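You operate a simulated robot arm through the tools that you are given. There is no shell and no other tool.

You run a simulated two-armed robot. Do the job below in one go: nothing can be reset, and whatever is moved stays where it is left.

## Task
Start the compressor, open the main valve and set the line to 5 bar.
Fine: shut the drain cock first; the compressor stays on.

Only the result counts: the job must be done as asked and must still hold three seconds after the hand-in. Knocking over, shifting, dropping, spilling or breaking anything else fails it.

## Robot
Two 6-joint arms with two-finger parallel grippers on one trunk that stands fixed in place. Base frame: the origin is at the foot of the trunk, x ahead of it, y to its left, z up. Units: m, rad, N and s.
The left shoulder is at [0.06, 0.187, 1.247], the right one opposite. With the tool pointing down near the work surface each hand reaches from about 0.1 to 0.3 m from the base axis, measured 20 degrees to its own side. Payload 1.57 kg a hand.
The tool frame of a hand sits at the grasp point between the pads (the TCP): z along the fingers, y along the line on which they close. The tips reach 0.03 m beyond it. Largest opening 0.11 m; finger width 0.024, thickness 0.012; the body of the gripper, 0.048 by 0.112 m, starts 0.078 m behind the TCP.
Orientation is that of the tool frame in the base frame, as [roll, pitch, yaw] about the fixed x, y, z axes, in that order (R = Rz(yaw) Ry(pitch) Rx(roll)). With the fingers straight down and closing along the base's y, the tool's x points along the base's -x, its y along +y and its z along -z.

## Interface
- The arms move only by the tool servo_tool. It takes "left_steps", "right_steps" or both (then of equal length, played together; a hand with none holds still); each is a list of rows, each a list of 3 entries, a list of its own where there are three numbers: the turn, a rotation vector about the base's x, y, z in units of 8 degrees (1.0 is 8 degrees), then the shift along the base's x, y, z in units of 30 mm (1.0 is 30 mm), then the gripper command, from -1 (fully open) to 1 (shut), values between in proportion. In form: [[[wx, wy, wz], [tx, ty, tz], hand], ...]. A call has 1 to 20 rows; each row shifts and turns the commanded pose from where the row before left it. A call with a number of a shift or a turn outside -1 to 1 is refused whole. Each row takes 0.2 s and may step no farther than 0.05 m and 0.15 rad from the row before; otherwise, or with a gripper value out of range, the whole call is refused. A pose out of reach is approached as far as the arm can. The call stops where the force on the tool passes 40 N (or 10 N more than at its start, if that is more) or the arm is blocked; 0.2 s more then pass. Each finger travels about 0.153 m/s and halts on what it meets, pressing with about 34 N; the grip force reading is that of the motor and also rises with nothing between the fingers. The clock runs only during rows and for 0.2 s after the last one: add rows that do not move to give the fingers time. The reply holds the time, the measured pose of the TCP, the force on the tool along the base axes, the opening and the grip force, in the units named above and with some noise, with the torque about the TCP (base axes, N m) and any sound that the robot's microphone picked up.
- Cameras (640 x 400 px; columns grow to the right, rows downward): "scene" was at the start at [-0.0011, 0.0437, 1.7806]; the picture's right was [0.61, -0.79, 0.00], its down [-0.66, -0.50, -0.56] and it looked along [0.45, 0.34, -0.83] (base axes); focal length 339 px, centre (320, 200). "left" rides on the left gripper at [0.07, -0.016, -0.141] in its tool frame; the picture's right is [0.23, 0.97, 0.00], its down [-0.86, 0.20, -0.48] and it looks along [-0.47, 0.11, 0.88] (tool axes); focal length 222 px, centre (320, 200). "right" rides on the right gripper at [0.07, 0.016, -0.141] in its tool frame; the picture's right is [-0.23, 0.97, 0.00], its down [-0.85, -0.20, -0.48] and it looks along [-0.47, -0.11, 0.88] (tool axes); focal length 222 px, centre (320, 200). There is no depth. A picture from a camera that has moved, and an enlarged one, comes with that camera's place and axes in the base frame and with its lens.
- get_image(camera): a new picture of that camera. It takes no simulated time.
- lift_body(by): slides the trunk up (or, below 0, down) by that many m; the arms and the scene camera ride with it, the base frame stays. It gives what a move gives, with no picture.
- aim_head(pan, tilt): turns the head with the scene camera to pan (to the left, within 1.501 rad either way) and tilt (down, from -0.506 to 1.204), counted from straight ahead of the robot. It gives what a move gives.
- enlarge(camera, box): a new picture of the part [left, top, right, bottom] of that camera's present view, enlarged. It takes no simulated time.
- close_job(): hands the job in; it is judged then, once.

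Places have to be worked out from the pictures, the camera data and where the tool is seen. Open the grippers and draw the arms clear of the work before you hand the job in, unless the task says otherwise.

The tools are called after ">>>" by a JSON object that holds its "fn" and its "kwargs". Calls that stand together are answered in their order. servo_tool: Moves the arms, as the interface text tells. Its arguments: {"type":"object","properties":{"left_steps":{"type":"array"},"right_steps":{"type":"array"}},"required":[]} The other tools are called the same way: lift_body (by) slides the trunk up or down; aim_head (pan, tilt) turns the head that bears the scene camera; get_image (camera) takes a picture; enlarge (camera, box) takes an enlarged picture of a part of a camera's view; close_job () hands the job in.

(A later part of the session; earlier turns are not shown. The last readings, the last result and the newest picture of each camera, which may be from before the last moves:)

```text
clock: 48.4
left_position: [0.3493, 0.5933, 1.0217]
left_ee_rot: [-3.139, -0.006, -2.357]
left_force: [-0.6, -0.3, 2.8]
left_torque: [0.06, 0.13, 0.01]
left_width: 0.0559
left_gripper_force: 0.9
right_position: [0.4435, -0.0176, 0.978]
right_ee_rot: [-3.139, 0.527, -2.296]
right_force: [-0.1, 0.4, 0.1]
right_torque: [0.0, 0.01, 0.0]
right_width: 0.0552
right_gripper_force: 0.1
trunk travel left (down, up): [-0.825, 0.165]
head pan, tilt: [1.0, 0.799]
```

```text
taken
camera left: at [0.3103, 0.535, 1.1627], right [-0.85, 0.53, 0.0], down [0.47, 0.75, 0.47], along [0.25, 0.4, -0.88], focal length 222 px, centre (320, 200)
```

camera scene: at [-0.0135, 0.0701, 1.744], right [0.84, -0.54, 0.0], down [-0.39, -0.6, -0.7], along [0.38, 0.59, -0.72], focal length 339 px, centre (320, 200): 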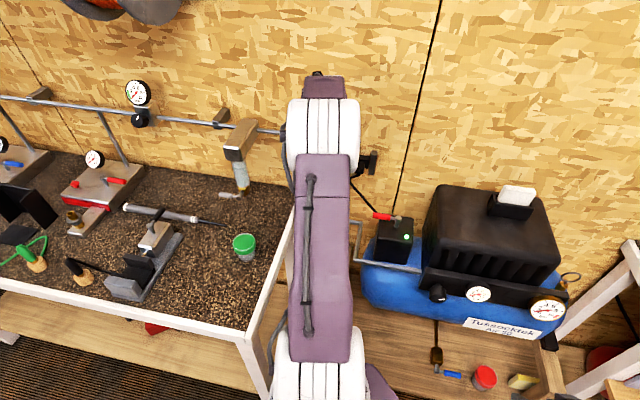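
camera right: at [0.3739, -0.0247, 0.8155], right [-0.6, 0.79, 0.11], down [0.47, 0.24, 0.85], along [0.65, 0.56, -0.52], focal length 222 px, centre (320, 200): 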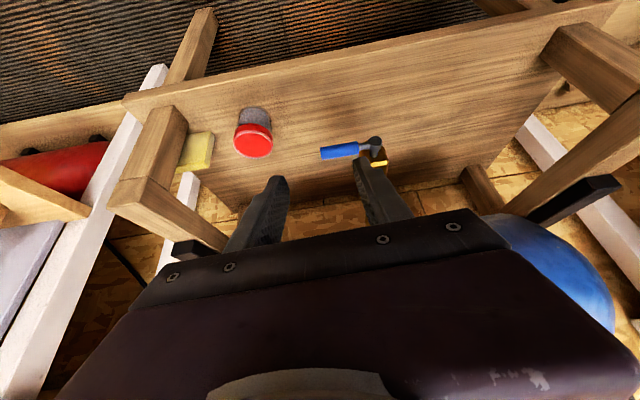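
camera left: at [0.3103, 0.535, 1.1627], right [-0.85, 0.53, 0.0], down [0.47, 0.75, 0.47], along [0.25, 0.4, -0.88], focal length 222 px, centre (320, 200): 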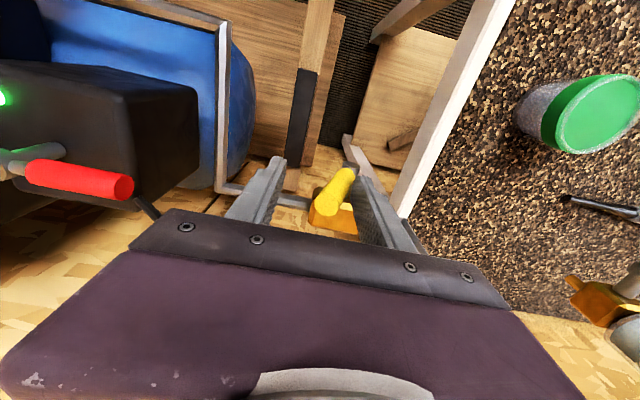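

The valve turns freely toward +a. To clear the pipe leg at a≈−0.083 at the end of the swing I should push with closed fingers, so I lift out, shut the gripper and set it down on the handle's −a side.

>>> {"fn": "servo_tool", "kwargs": {"left_steps": [[[0, 0, 0], [-0.05, 0.05, 0.85], 0.0], [[0, 0, 0], [0, 0, 0.85], 0.0], [[0, 0, 0], [0, 0, 0.85], 0.0], [[0, 0, 0], [-0.49, 0.49, 0.1], 1.0], [[0, 0, 0], [-0.49, 0.49, 0], 1.0], [[0, 0, 0], [-0.49, 0.49, 0], 1.0], [[0, 0, 0], [0, 0, 0], 1.0]]}}

>>> {"fn": "get_image", "kwargs": {"camera": "left"}}

>>> {"fn": "enlarge", "kwargs": {"camera": "scene", "box": [420, 270, 570, 330]}}

```text
clock: 50.0
left_position: [0.3023, 0.6403, 1.1023]
left_ee_rot: [-3.14, -0.006, -2.356]
left_force: [1.1, 0.2, -0.2]
left_torque: [0.03, 0.02, 0.0]
left_width: 0.0001
left_gripper_force: 21.4
right_position: [0.4429, -0.018, 0.9773]
right_ee_rot: [-3.14, 0.528, -2.295]
right_force: [-0.9, -0.5, 0.2]
right_torque: [0.02, -0.01, 0.02]
right_width: 0.0549
right_gripper_force: 0.1
trunk travel left (down, up): [-0.825, 0.165]
head pan, tilt: [1.0, 0.799]
```

```text
taken
camera left: at [0.2649, 0.5808, 1.2423], right [-0.85, 0.53, 0.0], down [0.47, 0.75, 0.47], along [0.25, 0.4, -0.88], focal length 222 px, centre (320, 200)
```

left: 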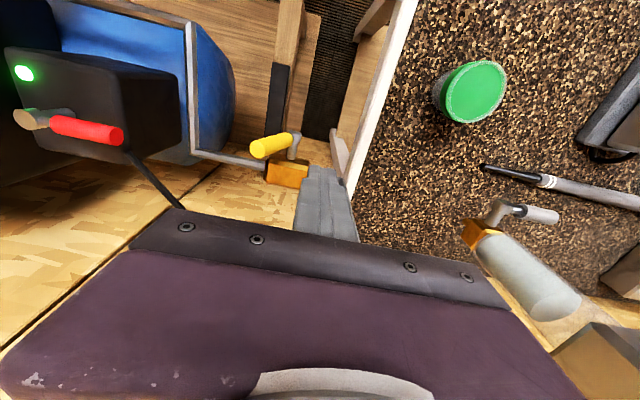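

```text
4.27 times, centred on (495, 300) of scene
camera zoom: at [-0.0139, 0.0682, 1.7441], right [0.84, -0.54, 0.0], down [-0.39, -0.6, -0.7], along [0.38, 0.59, -0.72], focal length 1448 px, centre (-427, -227)
```

zoom: 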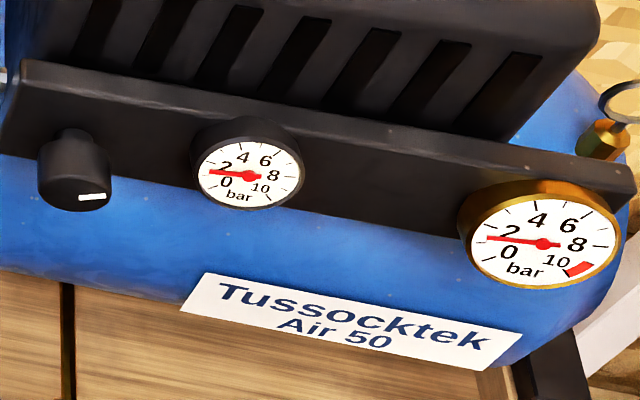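

The handle already swung most of the way toward +a. I enlarge to see the angle, then press it from above.

>>> {"fn": "enlarge", "kwargs": {"camera": "left", "box": [220, 110, 380, 220]}}

>>> {"fn": "servo_tool", "kwargs": {"left_steps": [[[0, 0, 0], [0.62, -0.62, 0], 1.0], [[0, 0, 0], [0.62, -0.62, 0], 1.0], [[0, 0, 0], [0.62, -0.62, 0], 1.0], [[0, 0, 0], [0, 0, 0], 1.0]]}}

>>> {"fn": "get_image", "kwargs": {"camera": "left"}}

```text
3.64 times, centred on (300, 165) of left
camera zoom: at [0.2649, 0.5808, 1.2423], right [-0.85, 0.53, 0.0], down [0.47, 0.75, 0.47], along [0.25, 0.4, -0.88], focal length 808 px, centre (393, 327)
```

zoom: 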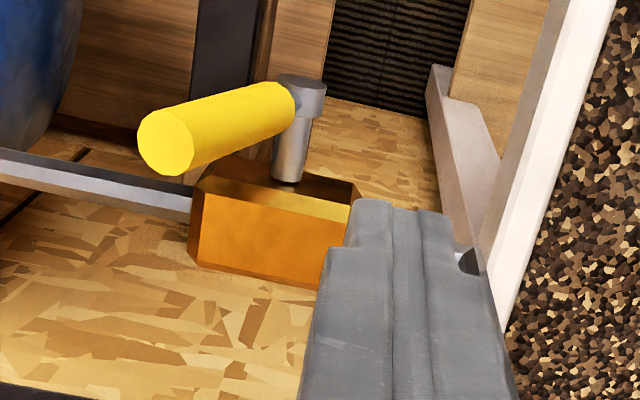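

```text
clock: 51.0
left_position: [0.3582, 0.5847, 1.1007]
left_ee_rot: [-3.14, -0.005, -2.355]
left_force: [0.2, 0.4, 0.0]
left_torque: [-0.03, -0.01, 0.0]
left_width: 0.0003
left_gripper_force: 21.9
right_position: [0.4434, -0.0162, 0.9772]
right_ee_rot: [-3.141, 0.527, -2.295]
right_force: [-0.1, 1.0, -0.2]
right_torque: [-0.01, 0.0, 0.01]
right_width: 0.0549
right_gripper_force: 0.1
trunk travel left (down, up): [-0.825, 0.165]
head pan, tilt: [1.0, 0.799]
```

```text
taken
camera left: at [0.3205, 0.525, 1.2425], right [-0.85, 0.53, 0.0], down [0.47, 0.75, 0.47], along [0.25, 0.4, -0.88], focal length 222 px, centre (320, 200)
```

left: 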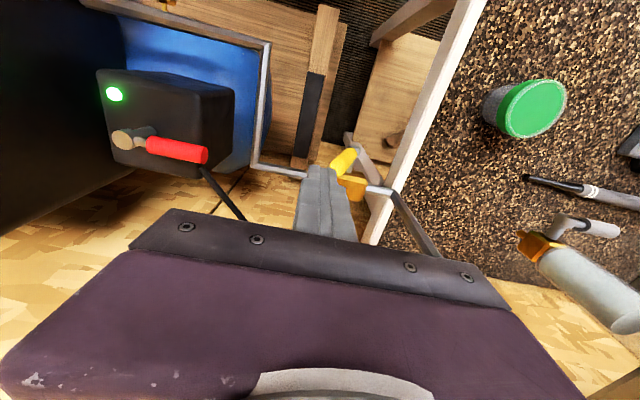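

Projecting the handle's end into its swing plane gives a≈−0.18, z≈1.04, i.e. only ~20° turned; the picture was foreshortened. I go back to the −a side, lower there, and then push +a with closed fingers.

>>> {"fn": "servo_tool", "kwargs": {"left_steps": [[[0, 0, 0], [-0.58, 0.58, 0], 1.0], [[0, 0, 0], [-0.58, 0.58, 0], 1.0], [[0, 0, 0], [-0.58, 0.58, 0], 1.0], [[0, 0, 0], [0, 0, -0.69], 1.0], [[0, 0, 0], [0, 0, -0.69], 1.0], [[0, 0, 0], [0, 0, -0.69], 1.0], [[0, 0, 0], [0, 0, -0.69], 1.0]]}}

>>> {"fn": "get_image", "kwargs": {"camera": "left"}}

```text
clock: 52.6
left_position: [0.3064, 0.6363, 1.0176]
left_ee_rot: [-3.141, -0.007, -2.356]
left_force: [0.0, 0.7, -0.3]
left_torque: [0.02, 0.01, -0.02]
left_width: 0.0
left_gripper_force: 21.1
right_position: [0.4428, -0.0167, 0.9775]
right_ee_rot: [-3.14, 0.526, -2.298]
right_force: [-0.5, -0.7, -0.1]
right_torque: [0.0, -0.01, -0.03]
right_width: 0.055
right_gripper_force: 0.0
trunk travel left (down, up): [-0.825, 0.165]
head pan, tilt: [1.0, 0.799]
```

```text
taken
camera left: at [0.2681, 0.5778, 1.1591], right [-0.85, 0.53, 0.0], down [0.47, 0.75, 0.47], along [0.25, 0.4, -0.88], focal length 222 px, centre (320, 200)
```

left: 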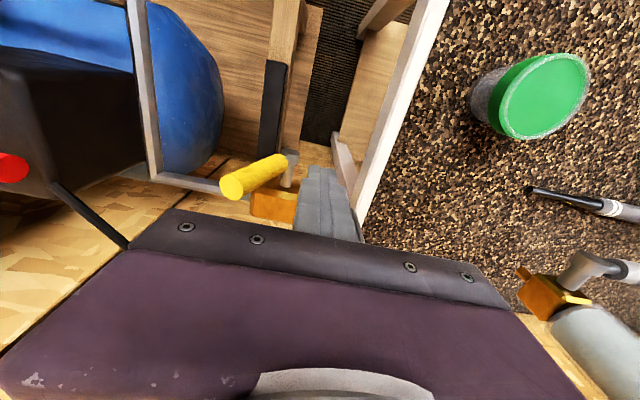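

Fingers are on the −a side of the handle. I push toward +a and then downward to bring the handle in line with the pipe.

>>> {"fn": "servo_tool", "kwargs": {"left_steps": [[[0, 0, 0], [0.306, -0.306, 0], 1.0], [[0, 0, 0], [0.306, -0.306, 0], 1.0], [[0, 0, 0], [0.306, -0.306, 0], 1.0], [[0, 0, 0], [0.306, -0.306, 0], 1.0], [[0, 0, 0], [0.306, -0.306, 0], 1.0], [[0, 0, 0], [0.06, -0.06, -0.2], 1.0], [[0, 0, 0], [0.06, -0.06, -0.2], 1.0]]}}

>>> {"fn": "get_image", "kwargs": {"camera": "left"}}

```text
clock: 54.2
left_position: [0.3552, 0.5875, 1.0057]
left_ee_rot: [-3.139, -0.005, -2.356]
left_force: [2.0, 0.7, 1.2]
left_torque: [0.04, -0.02, 0.0]
left_width: 0.0
left_gripper_force: 21.8
right_position: [0.4433, -0.0183, 0.9771]
right_ee_rot: [-3.14, 0.527, -2.297]
right_force: [-0.3, -0.5, -0.3]
right_torque: [-0.02, 0.01, -0.03]
right_width: 0.0549
right_gripper_force: 0.0
trunk travel left (down, up): [-0.825, 0.165]
head pan, tilt: [1.0, 0.799]
```

```text
taken
camera left: at [0.3184, 0.5279, 1.1475], right [-0.85, 0.53, 0.0], down [0.47, 0.75, 0.47], along [0.25, 0.4, -0.88], focal length 222 px, centre (320, 200)
```

left: 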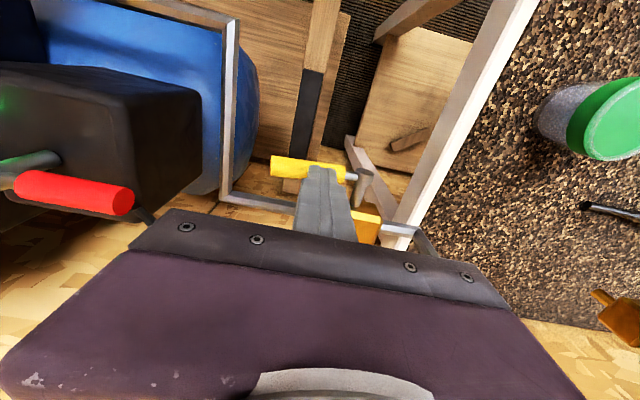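

The handle is nearly in line with the pipe. I press down a bit further until it meets its stop.

>>> {"fn": "servo_tool", "kwargs": {"left_steps": [[[0, 0, 0], [0, 0, -0.15], 1.0], [[0, 0, 0], [0, 0, -0.15], 1.0], [[0, 0, 0], [0, 0, -0.15], 1.0], [[0, 0, 0], [0, 0, -0.15], 1.0]]}}

>>> {"fn": "get_image", "kwargs": {"camera": "left"}}

```text
clock: 55.2
left_position: [0.3557, 0.5873, 0.9933]
left_ee_rot: [3.141, 0.005, -2.357]
left_force: [1.8, 3.0, 27.9]
left_torque: [0.17, 0.01, 0.02]
left_width: 0.0
left_gripper_force: 21.3
right_position: [0.4418, -0.019, 0.9784]
right_ee_rot: [-3.14, 0.529, -2.296]
right_force: [-0.4, -0.2, 0.6]
right_torque: [0.01, 0.04, -0.01]
right_width: 0.055
right_gripper_force: 0.0
trunk travel left (down, up): [-0.825, 0.165]
head pan, tilt: [1.0, 0.799]
```

```text
taken
camera left: at [0.317, 0.5262, 1.1338], right [-0.85, 0.53, 0.0], down [0.46, 0.74, 0.48], along [0.26, 0.41, -0.88], focal length 222 px, centre (320, 200)
```

left: 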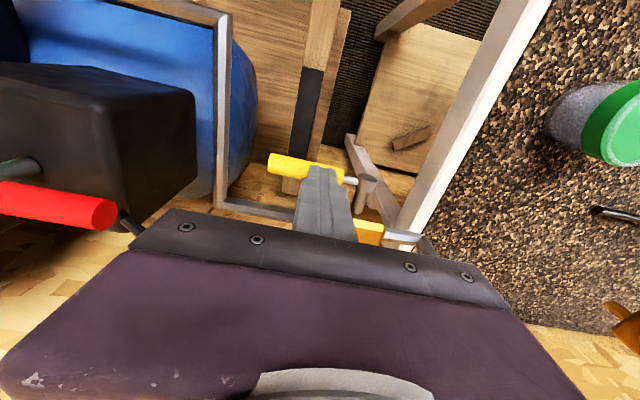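

It is at its stop (28 N upward). I lift the hand off and check the valve and the gauges.

>>> {"fn": "servo_tool", "kwargs": {"left_steps": [[[0, 0, 0], [0, 0, 0.8], 1.0], [[0, 0, 0], [0, 0, 0.8], 1.0], [[0, 0, 0], [0, 0, 0.8], 1.0], [[0, 0, 0], [0, 0, 0.8], 1.0], [[0, 0, 0], [-0.4, -0.4, 0.8], 1.0], [[0, 0, 0], [-0.6, -0.6, 0.3], 1.0], [[0, 0, 0], [0, 0, 0], 1.0]]}}

>>> {"fn": "get_image", "kwargs": {"camera": "left"}}

>>> {"fn": "get_image", "kwargs": {"camera": "scene"}}

>>> {"fn": "enlarge", "kwargs": {"camera": "scene", "box": [420, 270, 570, 330]}}

>>> {"fn": "enlarge", "kwargs": {"camera": "scene", "box": [70, 70, 200, 180]}}

```text
clock: 56.8
left_position: [0.3246, 0.5571, 1.1172]
left_ee_rot: [3.141, -0.008, -2.356]
left_force: [-1.0, 0.2, -0.9]
left_torque: [-0.05, 0.01, 0.0]
left_width: 0.0001
left_gripper_force: 21.5
right_position: [0.4442, -0.0161, 0.9781]
right_ee_rot: [-3.138, 0.527, -2.296]
right_force: [-0.8, 0.9, 0.5]
right_torque: [0.0, 0.0, 0.0]
right_width: 0.0552
right_gripper_force: 0.1
trunk travel left (down, up): [-0.825, 0.165]
head pan, tilt: [1.0, 0.799]
```

```text
taken
camera left: at [0.2874, 0.4988, 1.2585], right [-0.85, 0.53, 0.0], down [0.47, 0.75, 0.47], along [0.25, 0.4, -0.88], focal length 222 px, centre (320, 200)
```

left: 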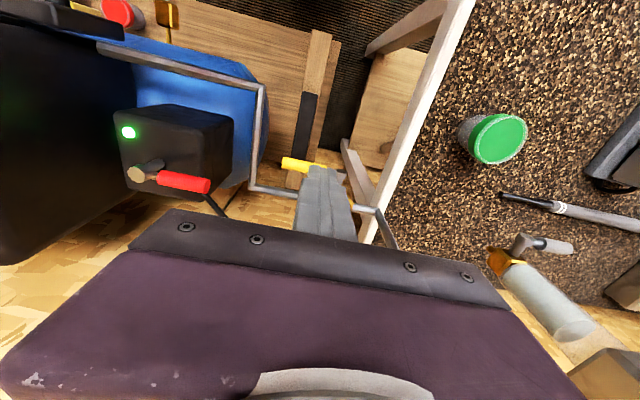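

```text
taken
camera scene: at [-0.0132, 0.0694, 1.744], right [0.84, -0.54, 0.0], down [-0.39, -0.6, -0.7], along [0.38, 0.59, -0.72], focal length 339 px, centre (320, 200)
```

scene: 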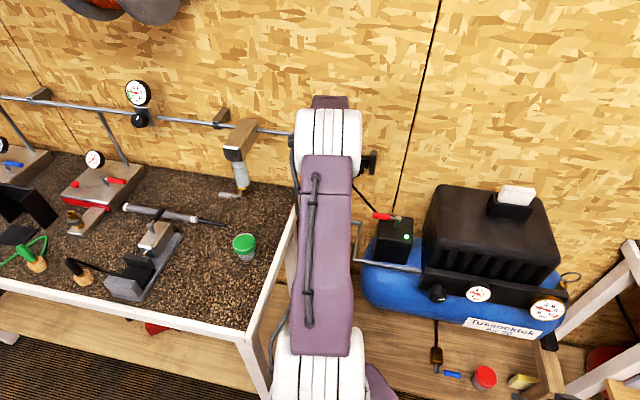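

```text
4.27 times, centred on (495, 300) of scene
camera zoom: at [-0.0132, 0.0694, 1.744], right [0.84, -0.54, 0.0], down [-0.39, -0.6, -0.7], along [0.38, 0.59, -0.72], focal length 1448 px, centre (-427, -227)
```

zoom: 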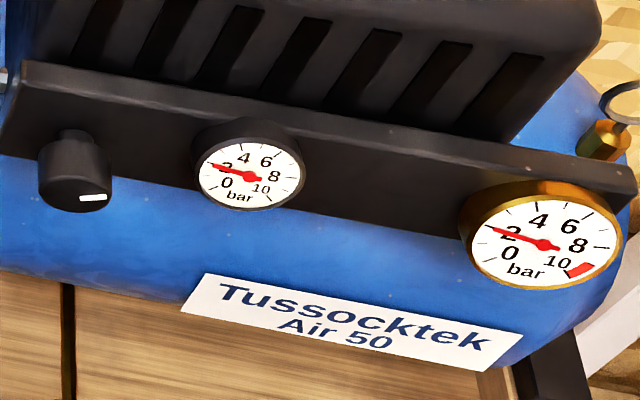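

```text
3.64 times, centred on (135, 125) of scene
camera zoom: at [-0.0132, 0.0694, 1.744], right [0.84, -0.54, 0.0], down [-0.39, -0.6, -0.7], along [0.38, 0.59, -0.72], focal length 1234 px, centre (993, 473)
```

zoom: 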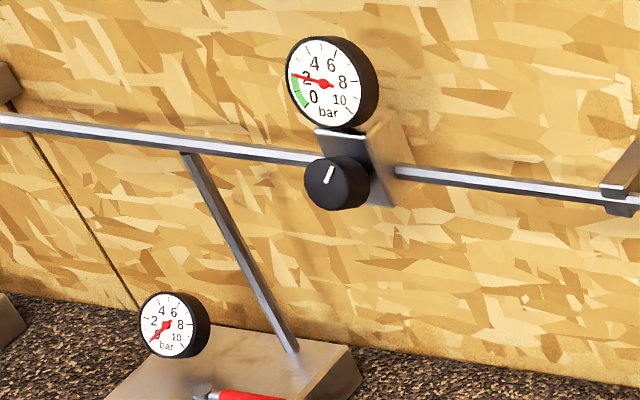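

The main valve is in line and open: wall gauge, outlet gauge and tank all read about 2 bar and rising. Now I study the regulator knob closely while pressure builds.

>>> {"fn": "enlarge", "kwargs": {"camera": "scene", "box": [424, 276, 464, 308]}}

>>> {"fn": "get_image", "kwargs": {"camera": "right"}}

```text
12.50 times, centred on (444, 292) of scene
camera zoom: at [-0.0132, 0.0694, 1.744], right [0.84, -0.54, 0.0], down [-0.39, -0.6, -0.7], along [0.38, 0.59, -0.72], focal length 4242 px, centre (-1230, -950)
```

zoom: 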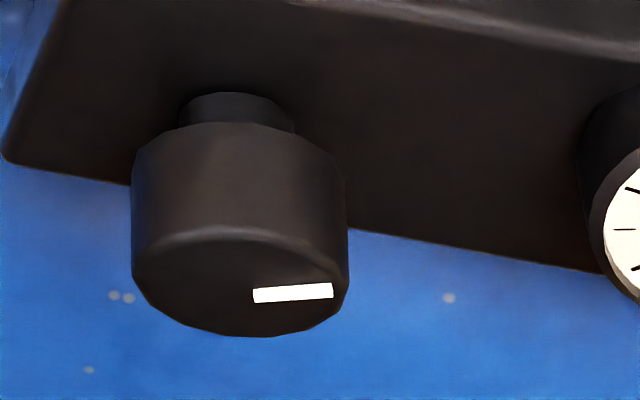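

```text
taken
camera right: at [0.3446, -0.1034, 1.0652], right [-0.6, 0.79, 0.11], down [0.48, 0.24, 0.84], along [0.64, 0.56, -0.53], focal length 222 px, centre (320, 200)
```

right: 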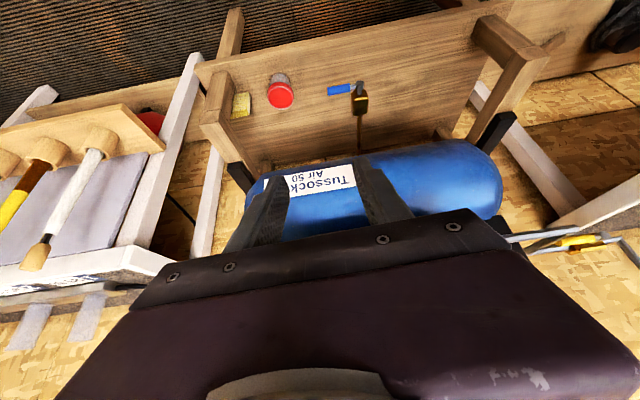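

The knob's axis is horizontal along n, its face at about a 0.143, n 0.512, z 0.953, diameter ≈44 mm, mark pointing right (3 o'clock). I'll turn it with the right hand, pointing horizontally. First I retreat the left hand to its parking place.

>>> {"fn": "servo_tool", "kwargs": {"left_steps": [[[0, 0, 0], [0, 0, 0.8], 0.0], [[0, 0, 0], [-0.537, -0.872, 0.2], 0.0], [[0, 0, 0], [-0.537, -0.872, 0.2], 0.0], [[0, 0, 0], [-0.537, -0.872, 0.2], 0.0], [[0, 0, 0], [-0.537, -0.872, 0.1], 0.0], [[0, 0, 0], [-0.537, -0.872, 0.1], 0.0], [[0, 0, 0], [-0.537, -0.872, 0], 0.0], [[0, 0, 0], [-0.537, -0.872, 0], 0.0], [[0, 0, 0], [-0.537, -0.872, 0], 0.0], [[0, 0, 0], [-0.537, -0.872, 0], 0.0]]}}

>>> {"fn": "aim_head", "kwargs": {"pan": 0.75, "tilt": 0.8}}

>>> {"fn": "get_image", "kwargs": {"camera": "scene"}}

>>> {"fn": "enlarge", "kwargs": {"camera": "scene", "box": [360, 200, 500, 260]}}

>>> {"fn": "enlarge", "kwargs": {"camera": "scene", "box": [0, 60, 100, 140]}}

```text
clock: 59.0
left_position: [0.1834, 0.3231, 1.1699]
left_ee_rot: [-3.14, -0.008, -2.357]
left_force: [0.1, -0.2, 0.1]
left_torque: [0.0, -0.01, 0.03]
left_width: 0.0551
left_gripper_force: 0.0
left hand out of reach, approached as far as the arm can: row 10
right_position: [0.4427, -0.018, 0.9784]
right_ee_rot: [-3.141, 0.527, -2.297]
right_force: [0.0, 0.0, 0.1]
right_torque: [0.01, 0.03, 0.01]
right_width: 0.055
right_gripper_force: 0.0
trunk travel left (down, up): [-0.825, 0.165]
head pan, tilt: [1.0, 0.799]
```

```text
clock: 59.8
left_position: [0.185, 0.3247, 1.1697]
left_ee_rot: [-3.139, -0.007, -2.356]
left_force: [-0.3, 0.4, 0.4]
left_torque: [0.0, 0.03, 0.01]
left_width: 0.0549
left_gripper_force: 0.1
right_position: [0.4433, -0.0173, 0.9778]
right_ee_rot: [-3.142, 0.528, -2.297]
right_force: [0.6, -0.3, 0.0]
right_torque: [-0.03, 0.03, 0.0]
right_width: 0.0547
right_gripper_force: 0.1
trunk travel left (down, up): [-0.825, 0.165]
head pan, tilt: [0.75, 0.799]
```

```text
taken
camera scene: at [0.0014, 0.0557, 1.744], right [0.68, -0.73, 0.0], down [-0.52, -0.49, -0.7], along [0.51, 0.48, -0.72], focal length 339 px, centre (320, 200)
```

scene: 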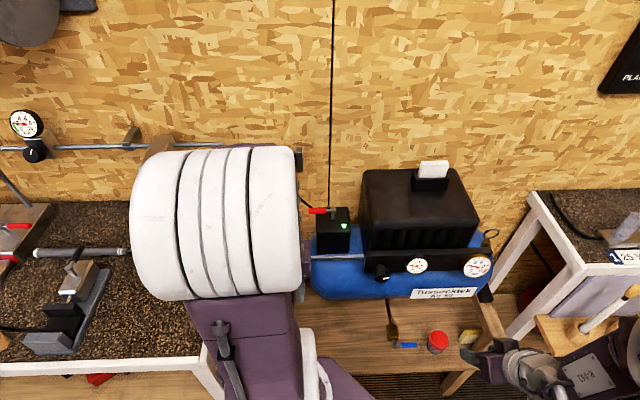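

```text
4.57 times, centred on (430, 230) of scene
camera zoom: at [0.0014, 0.0557, 1.744], right [0.68, -0.73, 0.0], down [-0.52, -0.49, -0.7], along [0.51, 0.48, -0.72], focal length 1551 px, centre (-183, 63)
```

zoom: 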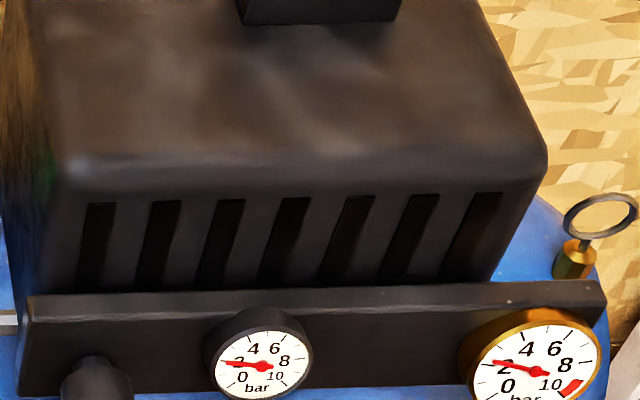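

```text
5.00 times, centred on (50, 100) of scene
camera zoom: at [0.0014, 0.0557, 1.744], right [0.68, -0.73, 0.0], down [-0.52, -0.49, -0.7], along [0.51, 0.48, -0.72], focal length 1697 px, centre (1670, 700)
```

zoom: 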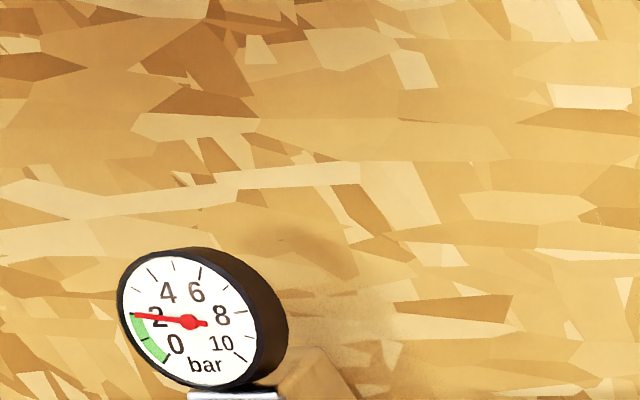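

The tank is ~2.3 bar and the line ~2.1 bar. Now I swing the right hand up to horizontal, pointing at the wall, and bring it in front of the knob (TCP n≈0.38, still 13 cm short).

>>> {"fn": "servo_tool", "kwargs": {"right_steps": [[[0.663, -0.663, -0.42], [-0.303, 0.775, -0.104], -0.2], [[0.663, -0.663, 0], [-0.303, 0.775, -0.104], -0.2], [[0.663, -0.663, 0], [-0.303, 0.775, -0.104], -0.2], [[0.663, -0.663, 0], [-0.303, 0.775, -0.104], -0.2], [[0.663, -0.663, 0], [-0.303, 0.775, -0.104], -0.2], [[0.663, -0.663, 0], [-0.303, 0.775, -0.104], -0.2], [[0.663, -0.663, 0], [-0.303, 0.775, -0.104], -0.2], [[0.663, -0.663, 0], [-0.303, 0.775, -0.104], -0.2]]}}

>>> {"fn": "get_image", "kwargs": {"camera": "scene"}}

>>> {"fn": "get_image", "kwargs": {"camera": "right"}}

```text
clock: 61.4
left_position: [0.1785, 0.321, 1.1715]
left_ee_rot: [-3.139, 0.001, -2.356]
left_force: [-0.8, 0.1, -0.2]
left_torque: [0.05, -0.05, 0.0]
left_width: 0.0549
left_gripper_force: 0.1
right_position: [0.5826, 0.1865, 1.0168]
right_ee_rot: [2.901, 1.466, -2.596]
right_force: [0.4, 0.3, 0.1]
right_torque: [-0.04, 0.0, 0.0]
right_width: 0.0663
right_gripper_force: 0.0
right hand out of reach, approached as far as the arm can: row 1, 2, 3, 4, 5, 6, 7, 8
trunk travel left (down, up): [-0.825, 0.165]
head pan, tilt: [0.75, 0.799]
stopped in row 8 (right hand): the force on the tool passed its limit at 108 N (the readings are from after the stop); the commanded pose is now the measured one
```

```text
taken
camera scene: at [-0.0078, 0.048, 1.7442], right [0.68, -0.73, 0.0], down [-0.52, -0.49, -0.7], along [0.51, 0.48, -0.71], focal length 339 px, centre (320, 200)
```

scene: 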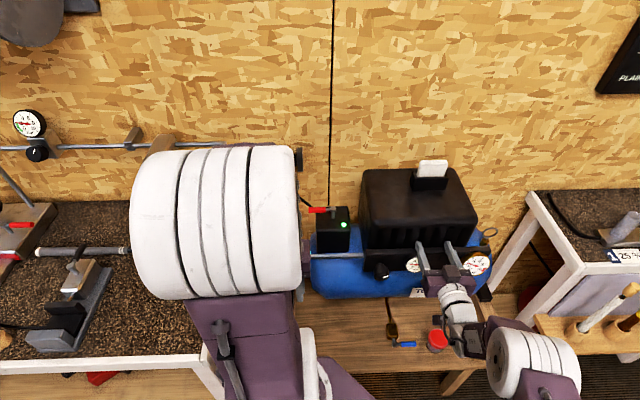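

```text
taken
camera right: at [0.4645, 0.0959, 0.9627], right [-0.67, 0.7, 0.25], down [-0.12, -0.43, 0.89], along [0.74, 0.57, 0.37], focal length 222 px, centre (320, 200)
```

right: 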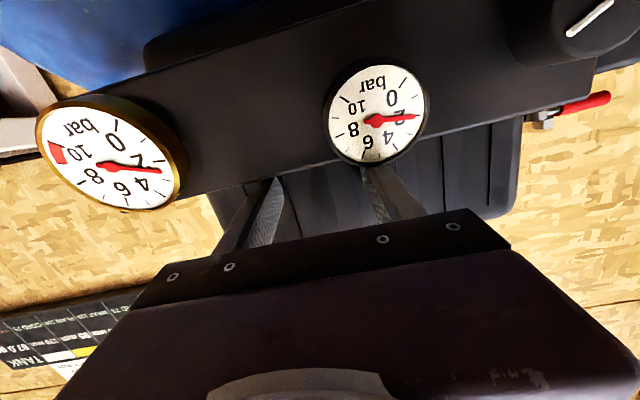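

The reach solver slid the hand forward and it touched the compressor cover between the gauges; everything still looks in place. A horizontal tool isn't reachable here from this trunk height. I back straight out in small steps first.

>>> {"fn": "servo_tool", "kwargs": {"right_steps": [[[0, 0, 0], [-0.35, -0.35, 0], -0.2]]}}

>>> {"fn": "get_image", "kwargs": {"camera": "right"}}

```text
clock: 61.7
left_position: [0.1824, 0.3245, 1.1711]
left_ee_rot: [-3.14, -0.002, -2.356]
left_force: [0.5, 0.4, 0.0]
left_torque: [-0.01, 0.01, 0.02]
left_width: 0.0552
left_gripper_force: 0.2
right_position: [0.5826, 0.1874, 1.0168]
right_ee_rot: [2.887, 1.472, -2.609]
right_force: [-21.1, -16.8, 8.4]
right_torque: [0.0, -0.7, -0.95]
right_width: 0.0653
right_gripper_force: 0.0
trunk travel left (down, up): [-0.825, 0.165]
head pan, tilt: [0.75, 0.799]
stopped in row 1 (right hand): the force on the tool passed its limit at 112 N (the readings are from after the stop); the commanded pose is now the measured one
```

```text
taken
camera right: at [0.4653, 0.0964, 0.9614], right [-0.67, 0.7, 0.25], down [-0.12, -0.44, 0.89], along [0.73, 0.57, 0.38], focal length 222 px, centre (320, 200)
```

right: 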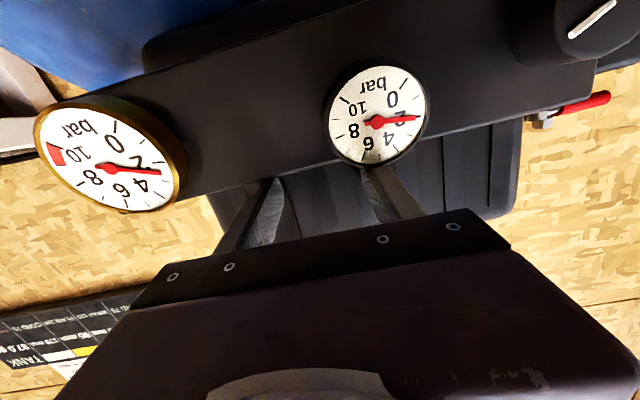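

It stopped again pressing forward, so I try a tinier retreat combined with slight lift, keeping the gripper still, and watch the reaction.

>>> {"fn": "servo_tool", "kwargs": {"right_steps": [[[0, 0, 0], [-0.1, -0.1, 0.05], -0.2]]}}

```text
clock: 62.1
left_position: [0.184, 0.3247, 1.1698]
left_ee_rot: [-3.14, -0.004, -2.355]
left_force: [-0.5, 0.7, 0.4]
left_torque: [0.02, 0.0, -0.03]
left_width: 0.055
left_gripper_force: 0.0
right_position: [0.5813, 0.1862, 1.0161]
right_ee_rot: [2.89, 1.466, -2.608]
right_force: [0.1, 0.3, -0.4]
right_torque: [-0.01, -0.01, -0.03]
right_width: 0.066
right_gripper_force: 0.1
trunk travel left (down, up): [-0.825, 0.165]
head pan, tilt: [0.75, 0.799]
```

That was free of force. I continue backing off in small steps.

>>> {"fn": "servo_tool", "kwargs": {"right_steps": [[[0, 0, 0], [-0.2, -0.2, 0], -0.2], [[0, 0, 0], [-0.2, -0.2, 0], -0.2], [[0, 0, 0], [-0.2, -0.2, 0], -0.2]]}}

>>> {"fn": "get_image", "kwargs": {"camera": "right"}}

>>> {"fn": "enlarge", "kwargs": {"camera": "scene", "box": [320, 180, 600, 380]}}

```text
clock: 62.9
left_position: [0.1861, 0.3266, 1.1689]
left_ee_rot: [-3.14, -0.007, -2.356]
left_force: [1.3, -0.7, -0.2]
left_torque: [-0.01, 0.01, 0.0]
left_width: 0.0549
left_gripper_force: 0.1
right_position: [0.5753, 0.1719, 1.0161]
right_ee_rot: [2.823, 1.466, -2.666]
right_force: [2.1, 7.1, 7.7]
right_torque: [0.05, -0.38, 0.27]
right_width: 0.0632
right_gripper_force: 0.1
right hand out of reach, approached as far as the arm can: row 2, 3
trunk travel left (down, up): [-0.825, 0.165]
head pan, tilt: [0.75, 0.799]
```

```text
taken
camera right: at [0.4595, 0.0802, 0.9615], right [-0.67, 0.69, 0.26], down [-0.11, -0.44, 0.89], along [0.73, 0.57, 0.37], focal length 222 px, centre (320, 200)
```

right: 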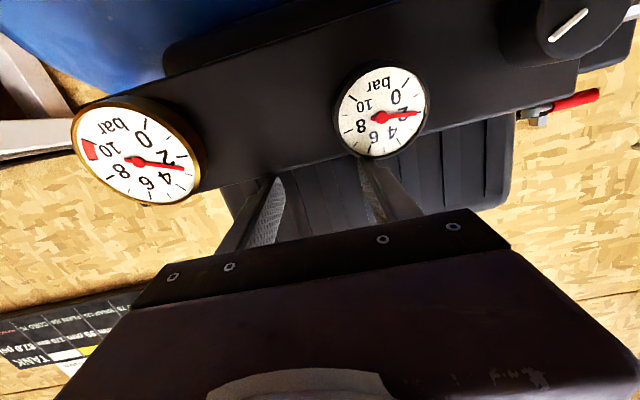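

```text
2.00 times, centred on (460, 280) of scene
camera zoom: at [0.0003, 0.0569, 1.7441], right [0.68, -0.73, 0.0], down [-0.52, -0.49, -0.7], along [0.51, 0.47, -0.72], focal length 679 px, centre (40, 40)
```

zoom: 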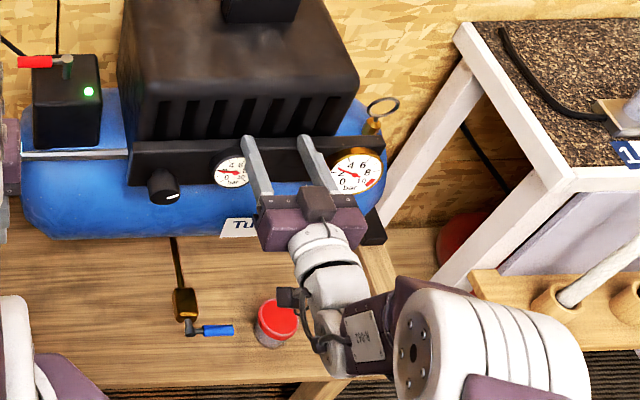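

I'm at the boundary of reach for a level tool here. I now rotate the tool downward step by step while pulling back and slightly up, which the arm can do.

>>> {"fn": "servo_tool", "kwargs": {"right_steps": [[[-0.5, 0.5, 0], [-0.25, -0.25, 0.17], -0.2], [[-0.5, 0.5, 0], [-0.25, -0.25, 0.17], -0.2]]}}

>>> {"fn": "get_image", "kwargs": {"camera": "right"}}

```text
clock: 63.5
left_position: [0.1845, 0.325, 1.1701]
left_ee_rot: [-3.141, -0.005, -2.357]
left_force: [-0.1, 0.0, -0.5]
left_torque: [-0.01, -0.03, -0.03]
left_width: 0.055
left_gripper_force: 0.0
right_position: [0.5604, 0.1536, 1.0236]
right_ee_rot: [3.023, 1.266, -2.47]
right_force: [-0.4, 0.0, -0.6]
right_torque: [0.0, 0.0, -0.02]
right_width: 0.066
right_gripper_force: 0.1
trunk travel left (down, up): [-0.825, 0.165]
head pan, tilt: [0.75, 0.799]
```

```text
taken
camera right: at [0.4392, 0.0567, 1.0009], right [-0.63, 0.73, 0.25], down [0.02, -0.31, 0.95], along [0.77, 0.61, 0.18], focal length 222 px, centre (320, 200)
```

right: 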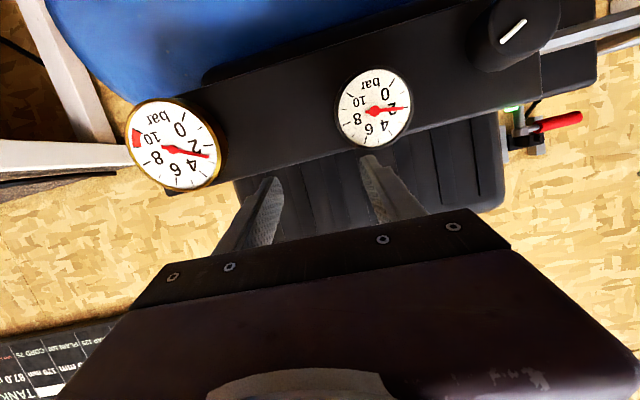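

Free and reachable. I continue the same way out to a safe distance.

>>> {"fn": "servo_tool", "kwargs": {"right_steps": [[[-0.5, 0.5, 0], [-0.354, -0.354, 0.1], -0.2], [[-0.5, 0.5, 0], [-0.354, -0.354, 0.1], -0.2], [[-0.5, 0.5, 0], [-0.4, -0.4, 0], -0.2], [[-0.5, 0.5, 0], [-0.4, -0.4, 0], -0.2], [[-0.5, 0.5, 0], [-0.4, -0.4, 0], -0.2]]}}

>>> {"fn": "get_image", "kwargs": {"camera": "right"}}

>>> {"fn": "enlarge", "kwargs": {"camera": "scene", "box": [300, 160, 600, 380]}}

```text
clock: 64.7
left_position: [0.1848, 0.3267, 1.1701]
left_ee_rot: [-3.14, -0.004, -2.357]
left_force: [0.9, 0.4, 0.2]
left_torque: [0.01, 0.02, 0.02]
left_width: 0.0549
left_gripper_force: 0.1
right_position: [0.5037, 0.0975, 1.0305]
right_ee_rot: [3.113, 0.775, -2.392]
right_force: [-0.4, 0.1, -0.1]
right_torque: [0.0, -0.03, -0.02]
right_width: 0.0657
right_gripper_force: 0.1
trunk travel left (down, up): [-0.825, 0.165]
head pan, tilt: [0.75, 0.799]
```

```text
taken
camera right: at [0.3862, 0.0057, 1.0832], right [-0.56, 0.81, 0.18], down [0.35, 0.03, 0.94], along [0.75, 0.59, -0.3], focal length 222 px, centre (320, 200)
```

right: 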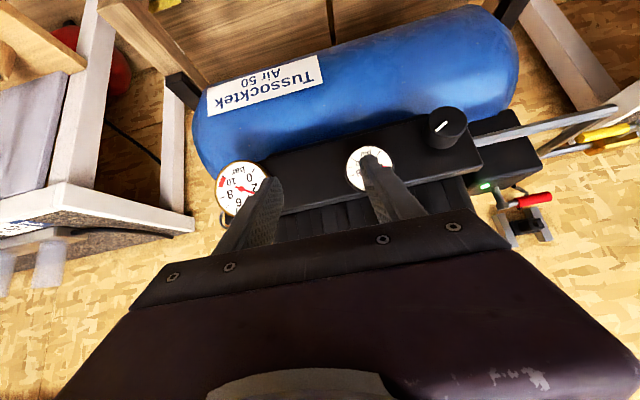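

```text
1.82 times, centred on (450, 270) of scene
camera zoom: at [0.0004, 0.0552, 1.744], right [0.68, -0.73, 0.0], down [-0.52, -0.49, -0.7], along [0.51, 0.48, -0.72], focal length 617 px, centre (84, 73)
```

zoom: 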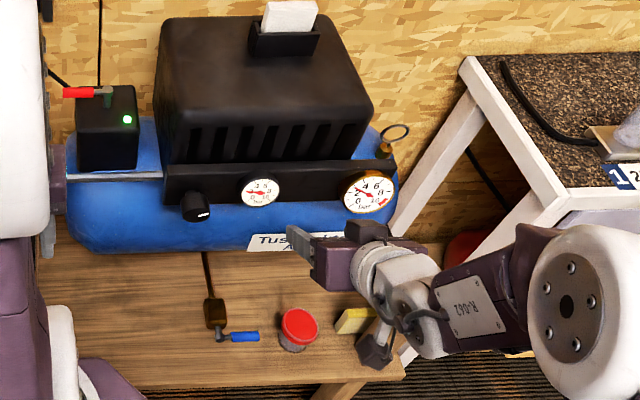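

All clear: hand at a 0.287, n 0.425 with 45° tilt, compressor and gauges look untouched. A level tool needs the shoulder below the wrist, so I withdraw the right hand further before lowering the trunk.

>>> {"fn": "servo_tool", "kwargs": {"right_steps": [[[-0.5, 0.5, 0], [-0.707, -0.236, 0.6], 0.0], [[-0.5, 0.5, 0], [-0.707, -0.236, 0.6], 0.0], [[-0.5, 0.5, 0], [-0.707, -0.236, 0.6], 0.0], [[-0.5, 0.5, 0], [-0.707, -0.236, 0.6], 0.0], [[-0.5, 0.5, 0], [-0.707, -0.236, 0.6], 0.0], [[-0.5, 0.5, 0], [-0.471, -0.471, 0], 0.0], [[-0.5, 0.5, 0], [-0.471, -0.471, 0], 0.0]]}}

>>> {"fn": "get_image", "kwargs": {"camera": "scene"}}

>>> {"fn": "enlarge", "kwargs": {"camera": "scene", "box": [360, 230, 500, 300]}}

>>> {"fn": "enlarge", "kwargs": {"camera": "scene", "box": [0, 80, 80, 170]}}

```text
clock: 66.3
left_position: [0.1861, 0.327, 1.1708]
left_ee_rot: [-3.139, -0.007, -2.356]
left_force: [-0.1, 0.3, -0.9]
left_torque: [0.01, 0.02, -0.02]
left_width: 0.055
left_gripper_force: 0.0
right_position: [0.3786, 0.0432, 1.1112]
right_ee_rot: [3.111, 0.133, -2.38]
right_force: [-0.2, -0.4, 0.6]
right_torque: [0.04, -0.01, -0.01]
right_width: 0.055
right_gripper_force: 0.1
right hand out of reach, approached as far as the arm can: row 3, 4
trunk travel left (down, up): [-0.825, 0.165]
head pan, tilt: [0.75, 0.799]
```

```text
taken
camera scene: at [0.0018, 0.0555, 1.744], right [0.68, -0.73, 0.0], down [-0.52, -0.49, -0.7], along [0.51, 0.48, -0.72], focal length 339 px, centre (320, 200)
```

scene: 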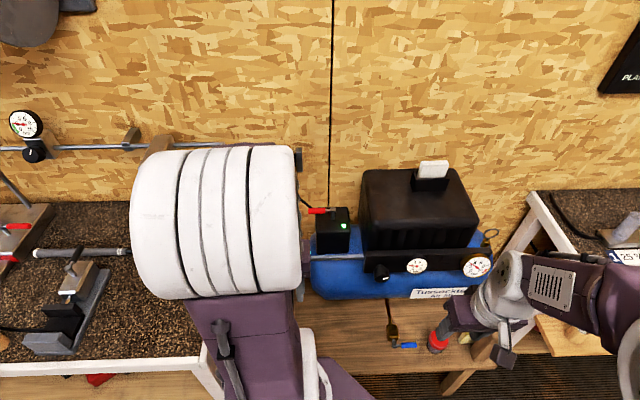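

```text
4.57 times, centred on (430, 265) of scene
camera zoom: at [0.0018, 0.0555, 1.744], right [0.68, -0.73, 0.0], down [-0.52, -0.49, -0.7], along [0.51, 0.48, -0.72], focal length 1551 px, centre (-183, -97)
```

zoom: 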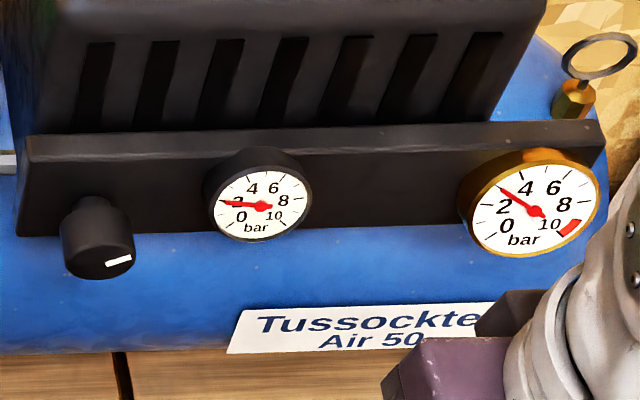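

```text
4.44 times, centred on (40, 125) of scene
camera zoom: at [0.0018, 0.0555, 1.744], right [0.68, -0.73, 0.0], down [-0.52, -0.49, -0.7], along [0.51, 0.48, -0.72], focal length 1508 px, centre (1564, 533)
```

zoom: 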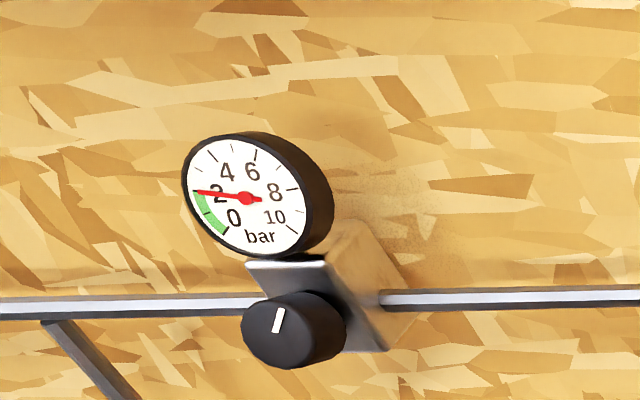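

The line sits at 2.0 bar (both outlet and wall gauges) while the tank is at 3 and climbing, so the regulator knob is what sets the line. The right hand is well clear; I lower the trunk 0.45 m.

>>> {"fn": "lift_body", "kwargs": {"by": -0.45}}

>>> {"fn": "get_image", "kwargs": {"camera": "scene"}}

>>> {"fn": "get_image", "kwargs": {"camera": "right"}}

```text
refused: -0.45 is not a number from -0.4 to 0.4
```

```text
taken
camera scene: at [0.0018, 0.0555, 1.744], right [0.68, -0.73, 0.0], down [-0.52, -0.49, -0.7], along [0.51, 0.48, -0.72], focal length 339 px, centre (320, 200)
```

scene: 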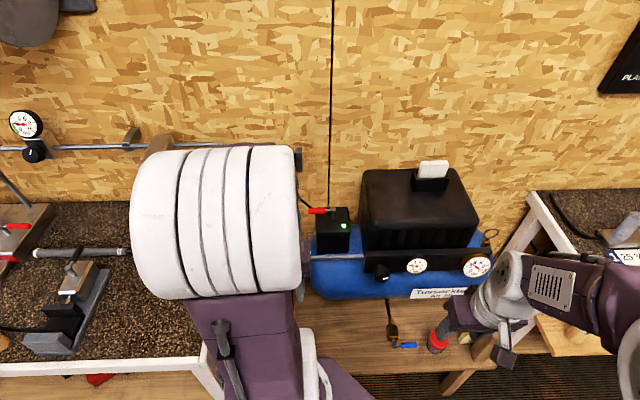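

```text
taken
camera right: at [0.3065, -0.0079, 1.2422], right [-0.51, 0.86, 0.06], down [0.72, 0.39, 0.58], along [0.48, 0.34, -0.81], focal length 222 px, centre (320, 200)
```

right: 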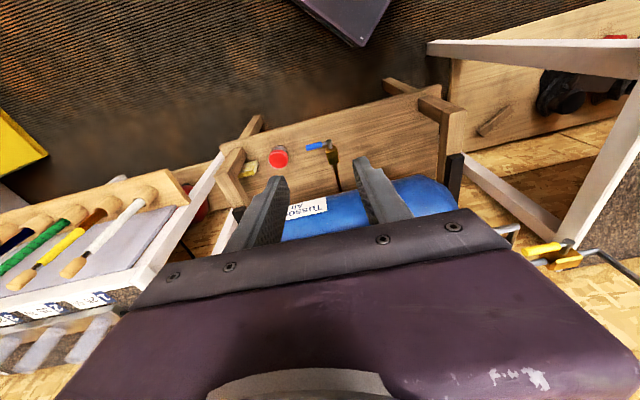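

The call limit is 0.4 m; I lower by 0.4.

>>> {"fn": "lift_body", "kwargs": {"by": -0.4}}

>>> {"fn": "get_image", "kwargs": {"camera": "scene"}}

>>> {"fn": "get_image", "kwargs": {"camera": "right"}}

```text
clock: 70.1
left_position: [0.185, 0.3268, 0.7699]
left_ee_rot: [-3.14, -0.006, -2.356]
left_force: [0.3, 0.2, 0.4]
left_torque: [0.01, 0.0, 0.01]
left_width: 0.055
left_gripper_force: 0.0
right_position: [0.3784, 0.0443, 0.7111]
right_ee_rot: [3.112, 0.136, -2.38]
right_force: [0.4, -0.5, 0.1]
right_torque: [0.03, 0.02, 0.02]
right_width: 0.055
right_gripper_force: 0.0
trunk travel left (down, up): [-0.425, 0.565]
head pan, tilt: [0.75, 0.799]
```

```text
taken
camera scene: at [0.0012, 0.0554, 1.3441], right [0.68, -0.73, 0.0], down [-0.52, -0.49, -0.7], along [0.51, 0.48, -0.72], focal length 339 px, centre (320, 200)
```

scene: 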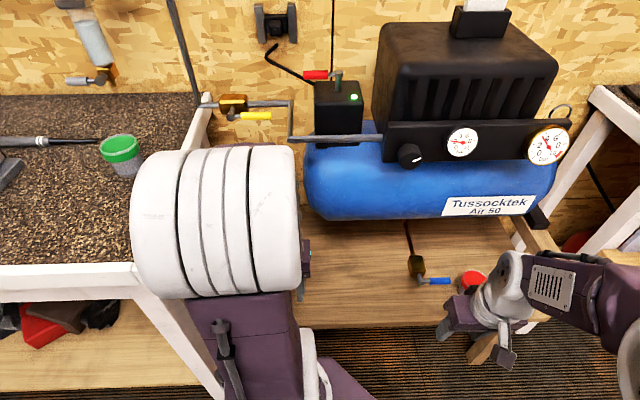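

```text
taken
camera right: at [0.3062, -0.0079, 0.8421], right [-0.51, 0.86, 0.06], down [0.71, 0.39, 0.58], along [0.48, 0.34, -0.81], focal length 222 px, centre (320, 200)
```

right: 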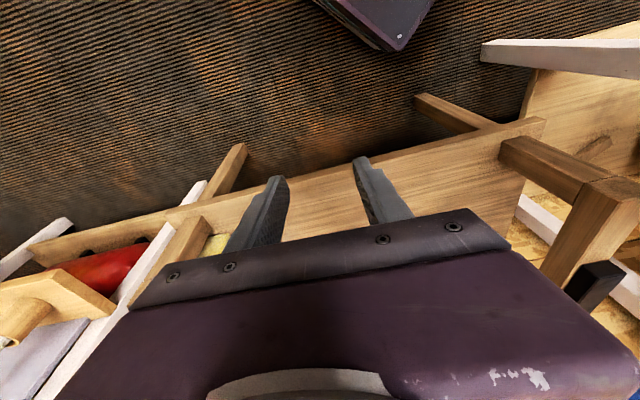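

From here the main valve is seen in line with its pipe. I zoom on the knob and gauges from this lower viewpoint to refine the knob position.

>>> {"fn": "enlarge", "kwargs": {"camera": "scene", "box": [380, 100, 580, 200]}}

>>> {"fn": "enlarge", "kwargs": {"camera": "scene", "box": [390, 130, 440, 180]}}

>>> {"fn": "enlarge", "kwargs": {"camera": "scene", "box": [190, 80, 310, 150]}}

```text
3.20 times, centred on (480, 150) of scene
camera zoom: at [0.0012, 0.0554, 1.3441], right [0.68, -0.73, 0.0], down [-0.52, -0.49, -0.7], along [0.51, 0.48, -0.72], focal length 1086 px, centre (-192, 360)
```

zoom: 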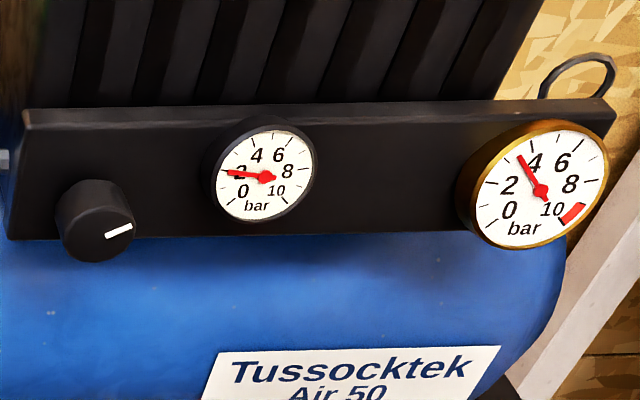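

```text
8.00 times, centred on (415, 155) of scene
camera zoom: at [0.0012, 0.0554, 1.3441], right [0.68, -0.73, 0.0], down [-0.52, -0.49, -0.7], along [0.51, 0.48, -0.72], focal length 2715 px, centre (-440, 560)
```

zoom: 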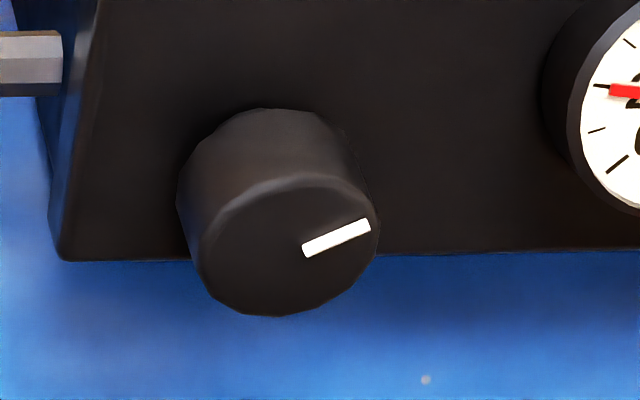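

```text
5.33 times, centred on (250, 115) of scene
camera zoom: at [0.0012, 0.0554, 1.3441], right [0.68, -0.73, 0.0], down [-0.52, -0.49, -0.7], along [0.51, 0.48, -0.72], focal length 1810 px, centre (693, 653)
```

zoom: 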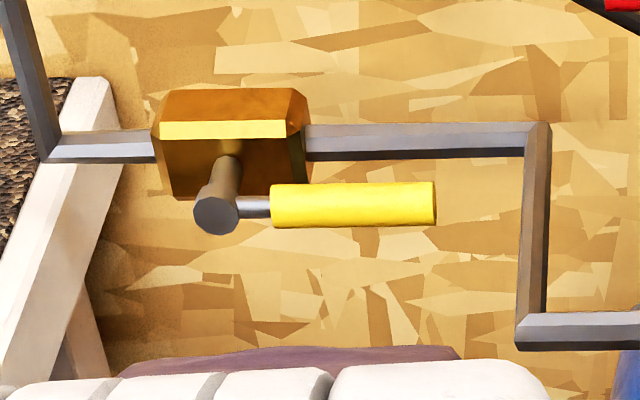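

Knob face centre refined to a 0.1436, n 0.5147, z 0.952 ([0.4655, 0.2624, 0.952]); the bar spans z 0.92–1.0 behind it. I raise and level the right hand gradually, checking reach after a few steps.

>>> {"fn": "servo_tool", "kwargs": {"right_steps": [[[0.663, -0.663, 0], [0.02, 0.42, 0.733], 0.0], [[0.663, -0.663, 0], [0.02, 0.42, 0.733], 0.0], [[0.663, -0.663, 0], [0.02, 0.42, 0.733], 0.0], [[0.663, -0.663, 0], [0.02, 0.42, 0.733], 0.0]]}}

```text
clock: 71.1
left_position: [0.1843, 0.3262, 0.769]
left_ee_rot: [-3.14, -0.007, -2.356]
left_force: [-0.3, -0.5, 0.3]
left_torque: [0.01, -0.04, 0.01]
left_width: 0.0549
left_gripper_force: 0.1
right_position: [0.3808, 0.093, 0.7972]
right_ee_rot: [3.096, 0.643, -2.387]
right_force: [-1.3, -0.6, -0.8]
right_torque: [0.0, 0.0, -0.01]
right_width: 0.0551
right_gripper_force: 0.1
trunk travel left (down, up): [-0.425, 0.565]
head pan, tilt: [0.75, 0.799]
```

Reachable all along. I continue the same motion.

>>> {"fn": "servo_tool", "kwargs": {"right_steps": [[[0.663, -0.663, 0], [0.02, 0.42, 0.733], 0.0], [[0.663, -0.663, 0], [0.02, 0.42, 0.733], 0.0], [[0.663, -0.663, 0], [0.02, 0.42, 0.733], 0.0]]}}

>>> {"fn": "get_image", "kwargs": {"camera": "right"}}

```text
clock: 71.9
left_position: [0.1859, 0.3273, 0.7695]
left_ee_rot: [-3.14, -0.008, -2.356]
left_force: [-0.2, -0.4, -0.4]
left_torque: [-0.01, 0.03, -0.01]
left_width: 0.0548
left_gripper_force: 0.1
right_position: [0.3791, 0.1285, 0.8537]
right_ee_rot: [3.054, 0.985, -2.398]
right_force: [-0.8, 0.3, -0.5]
right_torque: [0.0, 0.0, -0.02]
right_width: 0.0553
right_gripper_force: 0.0
right hand out of reach, approached as far as the arm can: row 1
trunk travel left (down, up): [-0.425, 0.565]
head pan, tilt: [0.75, 0.799]
```

```text
taken
camera right: at [0.2612, 0.0255, 0.875], right [-0.62, 0.75, 0.24], down [0.23, -0.12, 0.97], along [0.75, 0.65, -0.1], focal length 222 px, centre (320, 200)
```

right: 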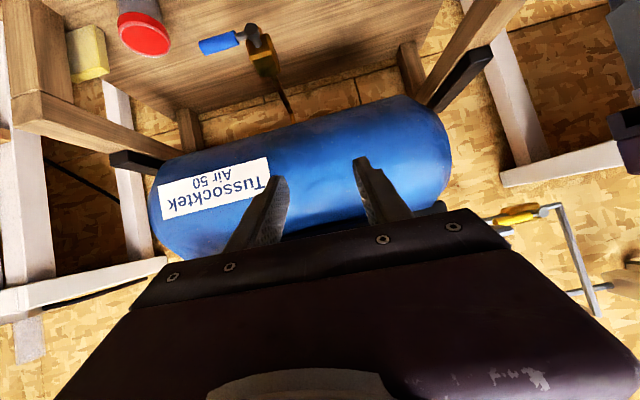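

Slightly at the near limit; I lead a bit more forward (still >10 cm from the knob) while finishing the levelling.

>>> {"fn": "servo_tool", "kwargs": {"right_steps": [[[0.5, -0.5, 0], [0.3, 0.5, 0.8], 0.0], [[0.5, -0.5, 0], [0.3, 0.5, 0.8], 0.0]]}}

```text
clock: 72.5
left_position: [0.1844, 0.3262, 0.7675]
left_ee_rot: [-3.142, -0.006, -2.354]
left_force: [0.0, 0.3, 0.0]
left_torque: [0.03, 0.01, 0.02]
left_width: 0.0552
left_gripper_force: 0.0
right_position: [0.4083, 0.1481, 0.9087]
right_ee_rot: [3.029, 1.18, -2.418]
right_force: [1.0, 1.1, 0.2]
right_torque: [-0.04, 0.0, 0.0]
right_width: 0.0552
right_gripper_force: 0.1
right hand out of reach, approached as far as the arm can: row 1, 2
trunk travel left (down, up): [-0.425, 0.565]
head pan, tilt: [0.75, 0.799]
```

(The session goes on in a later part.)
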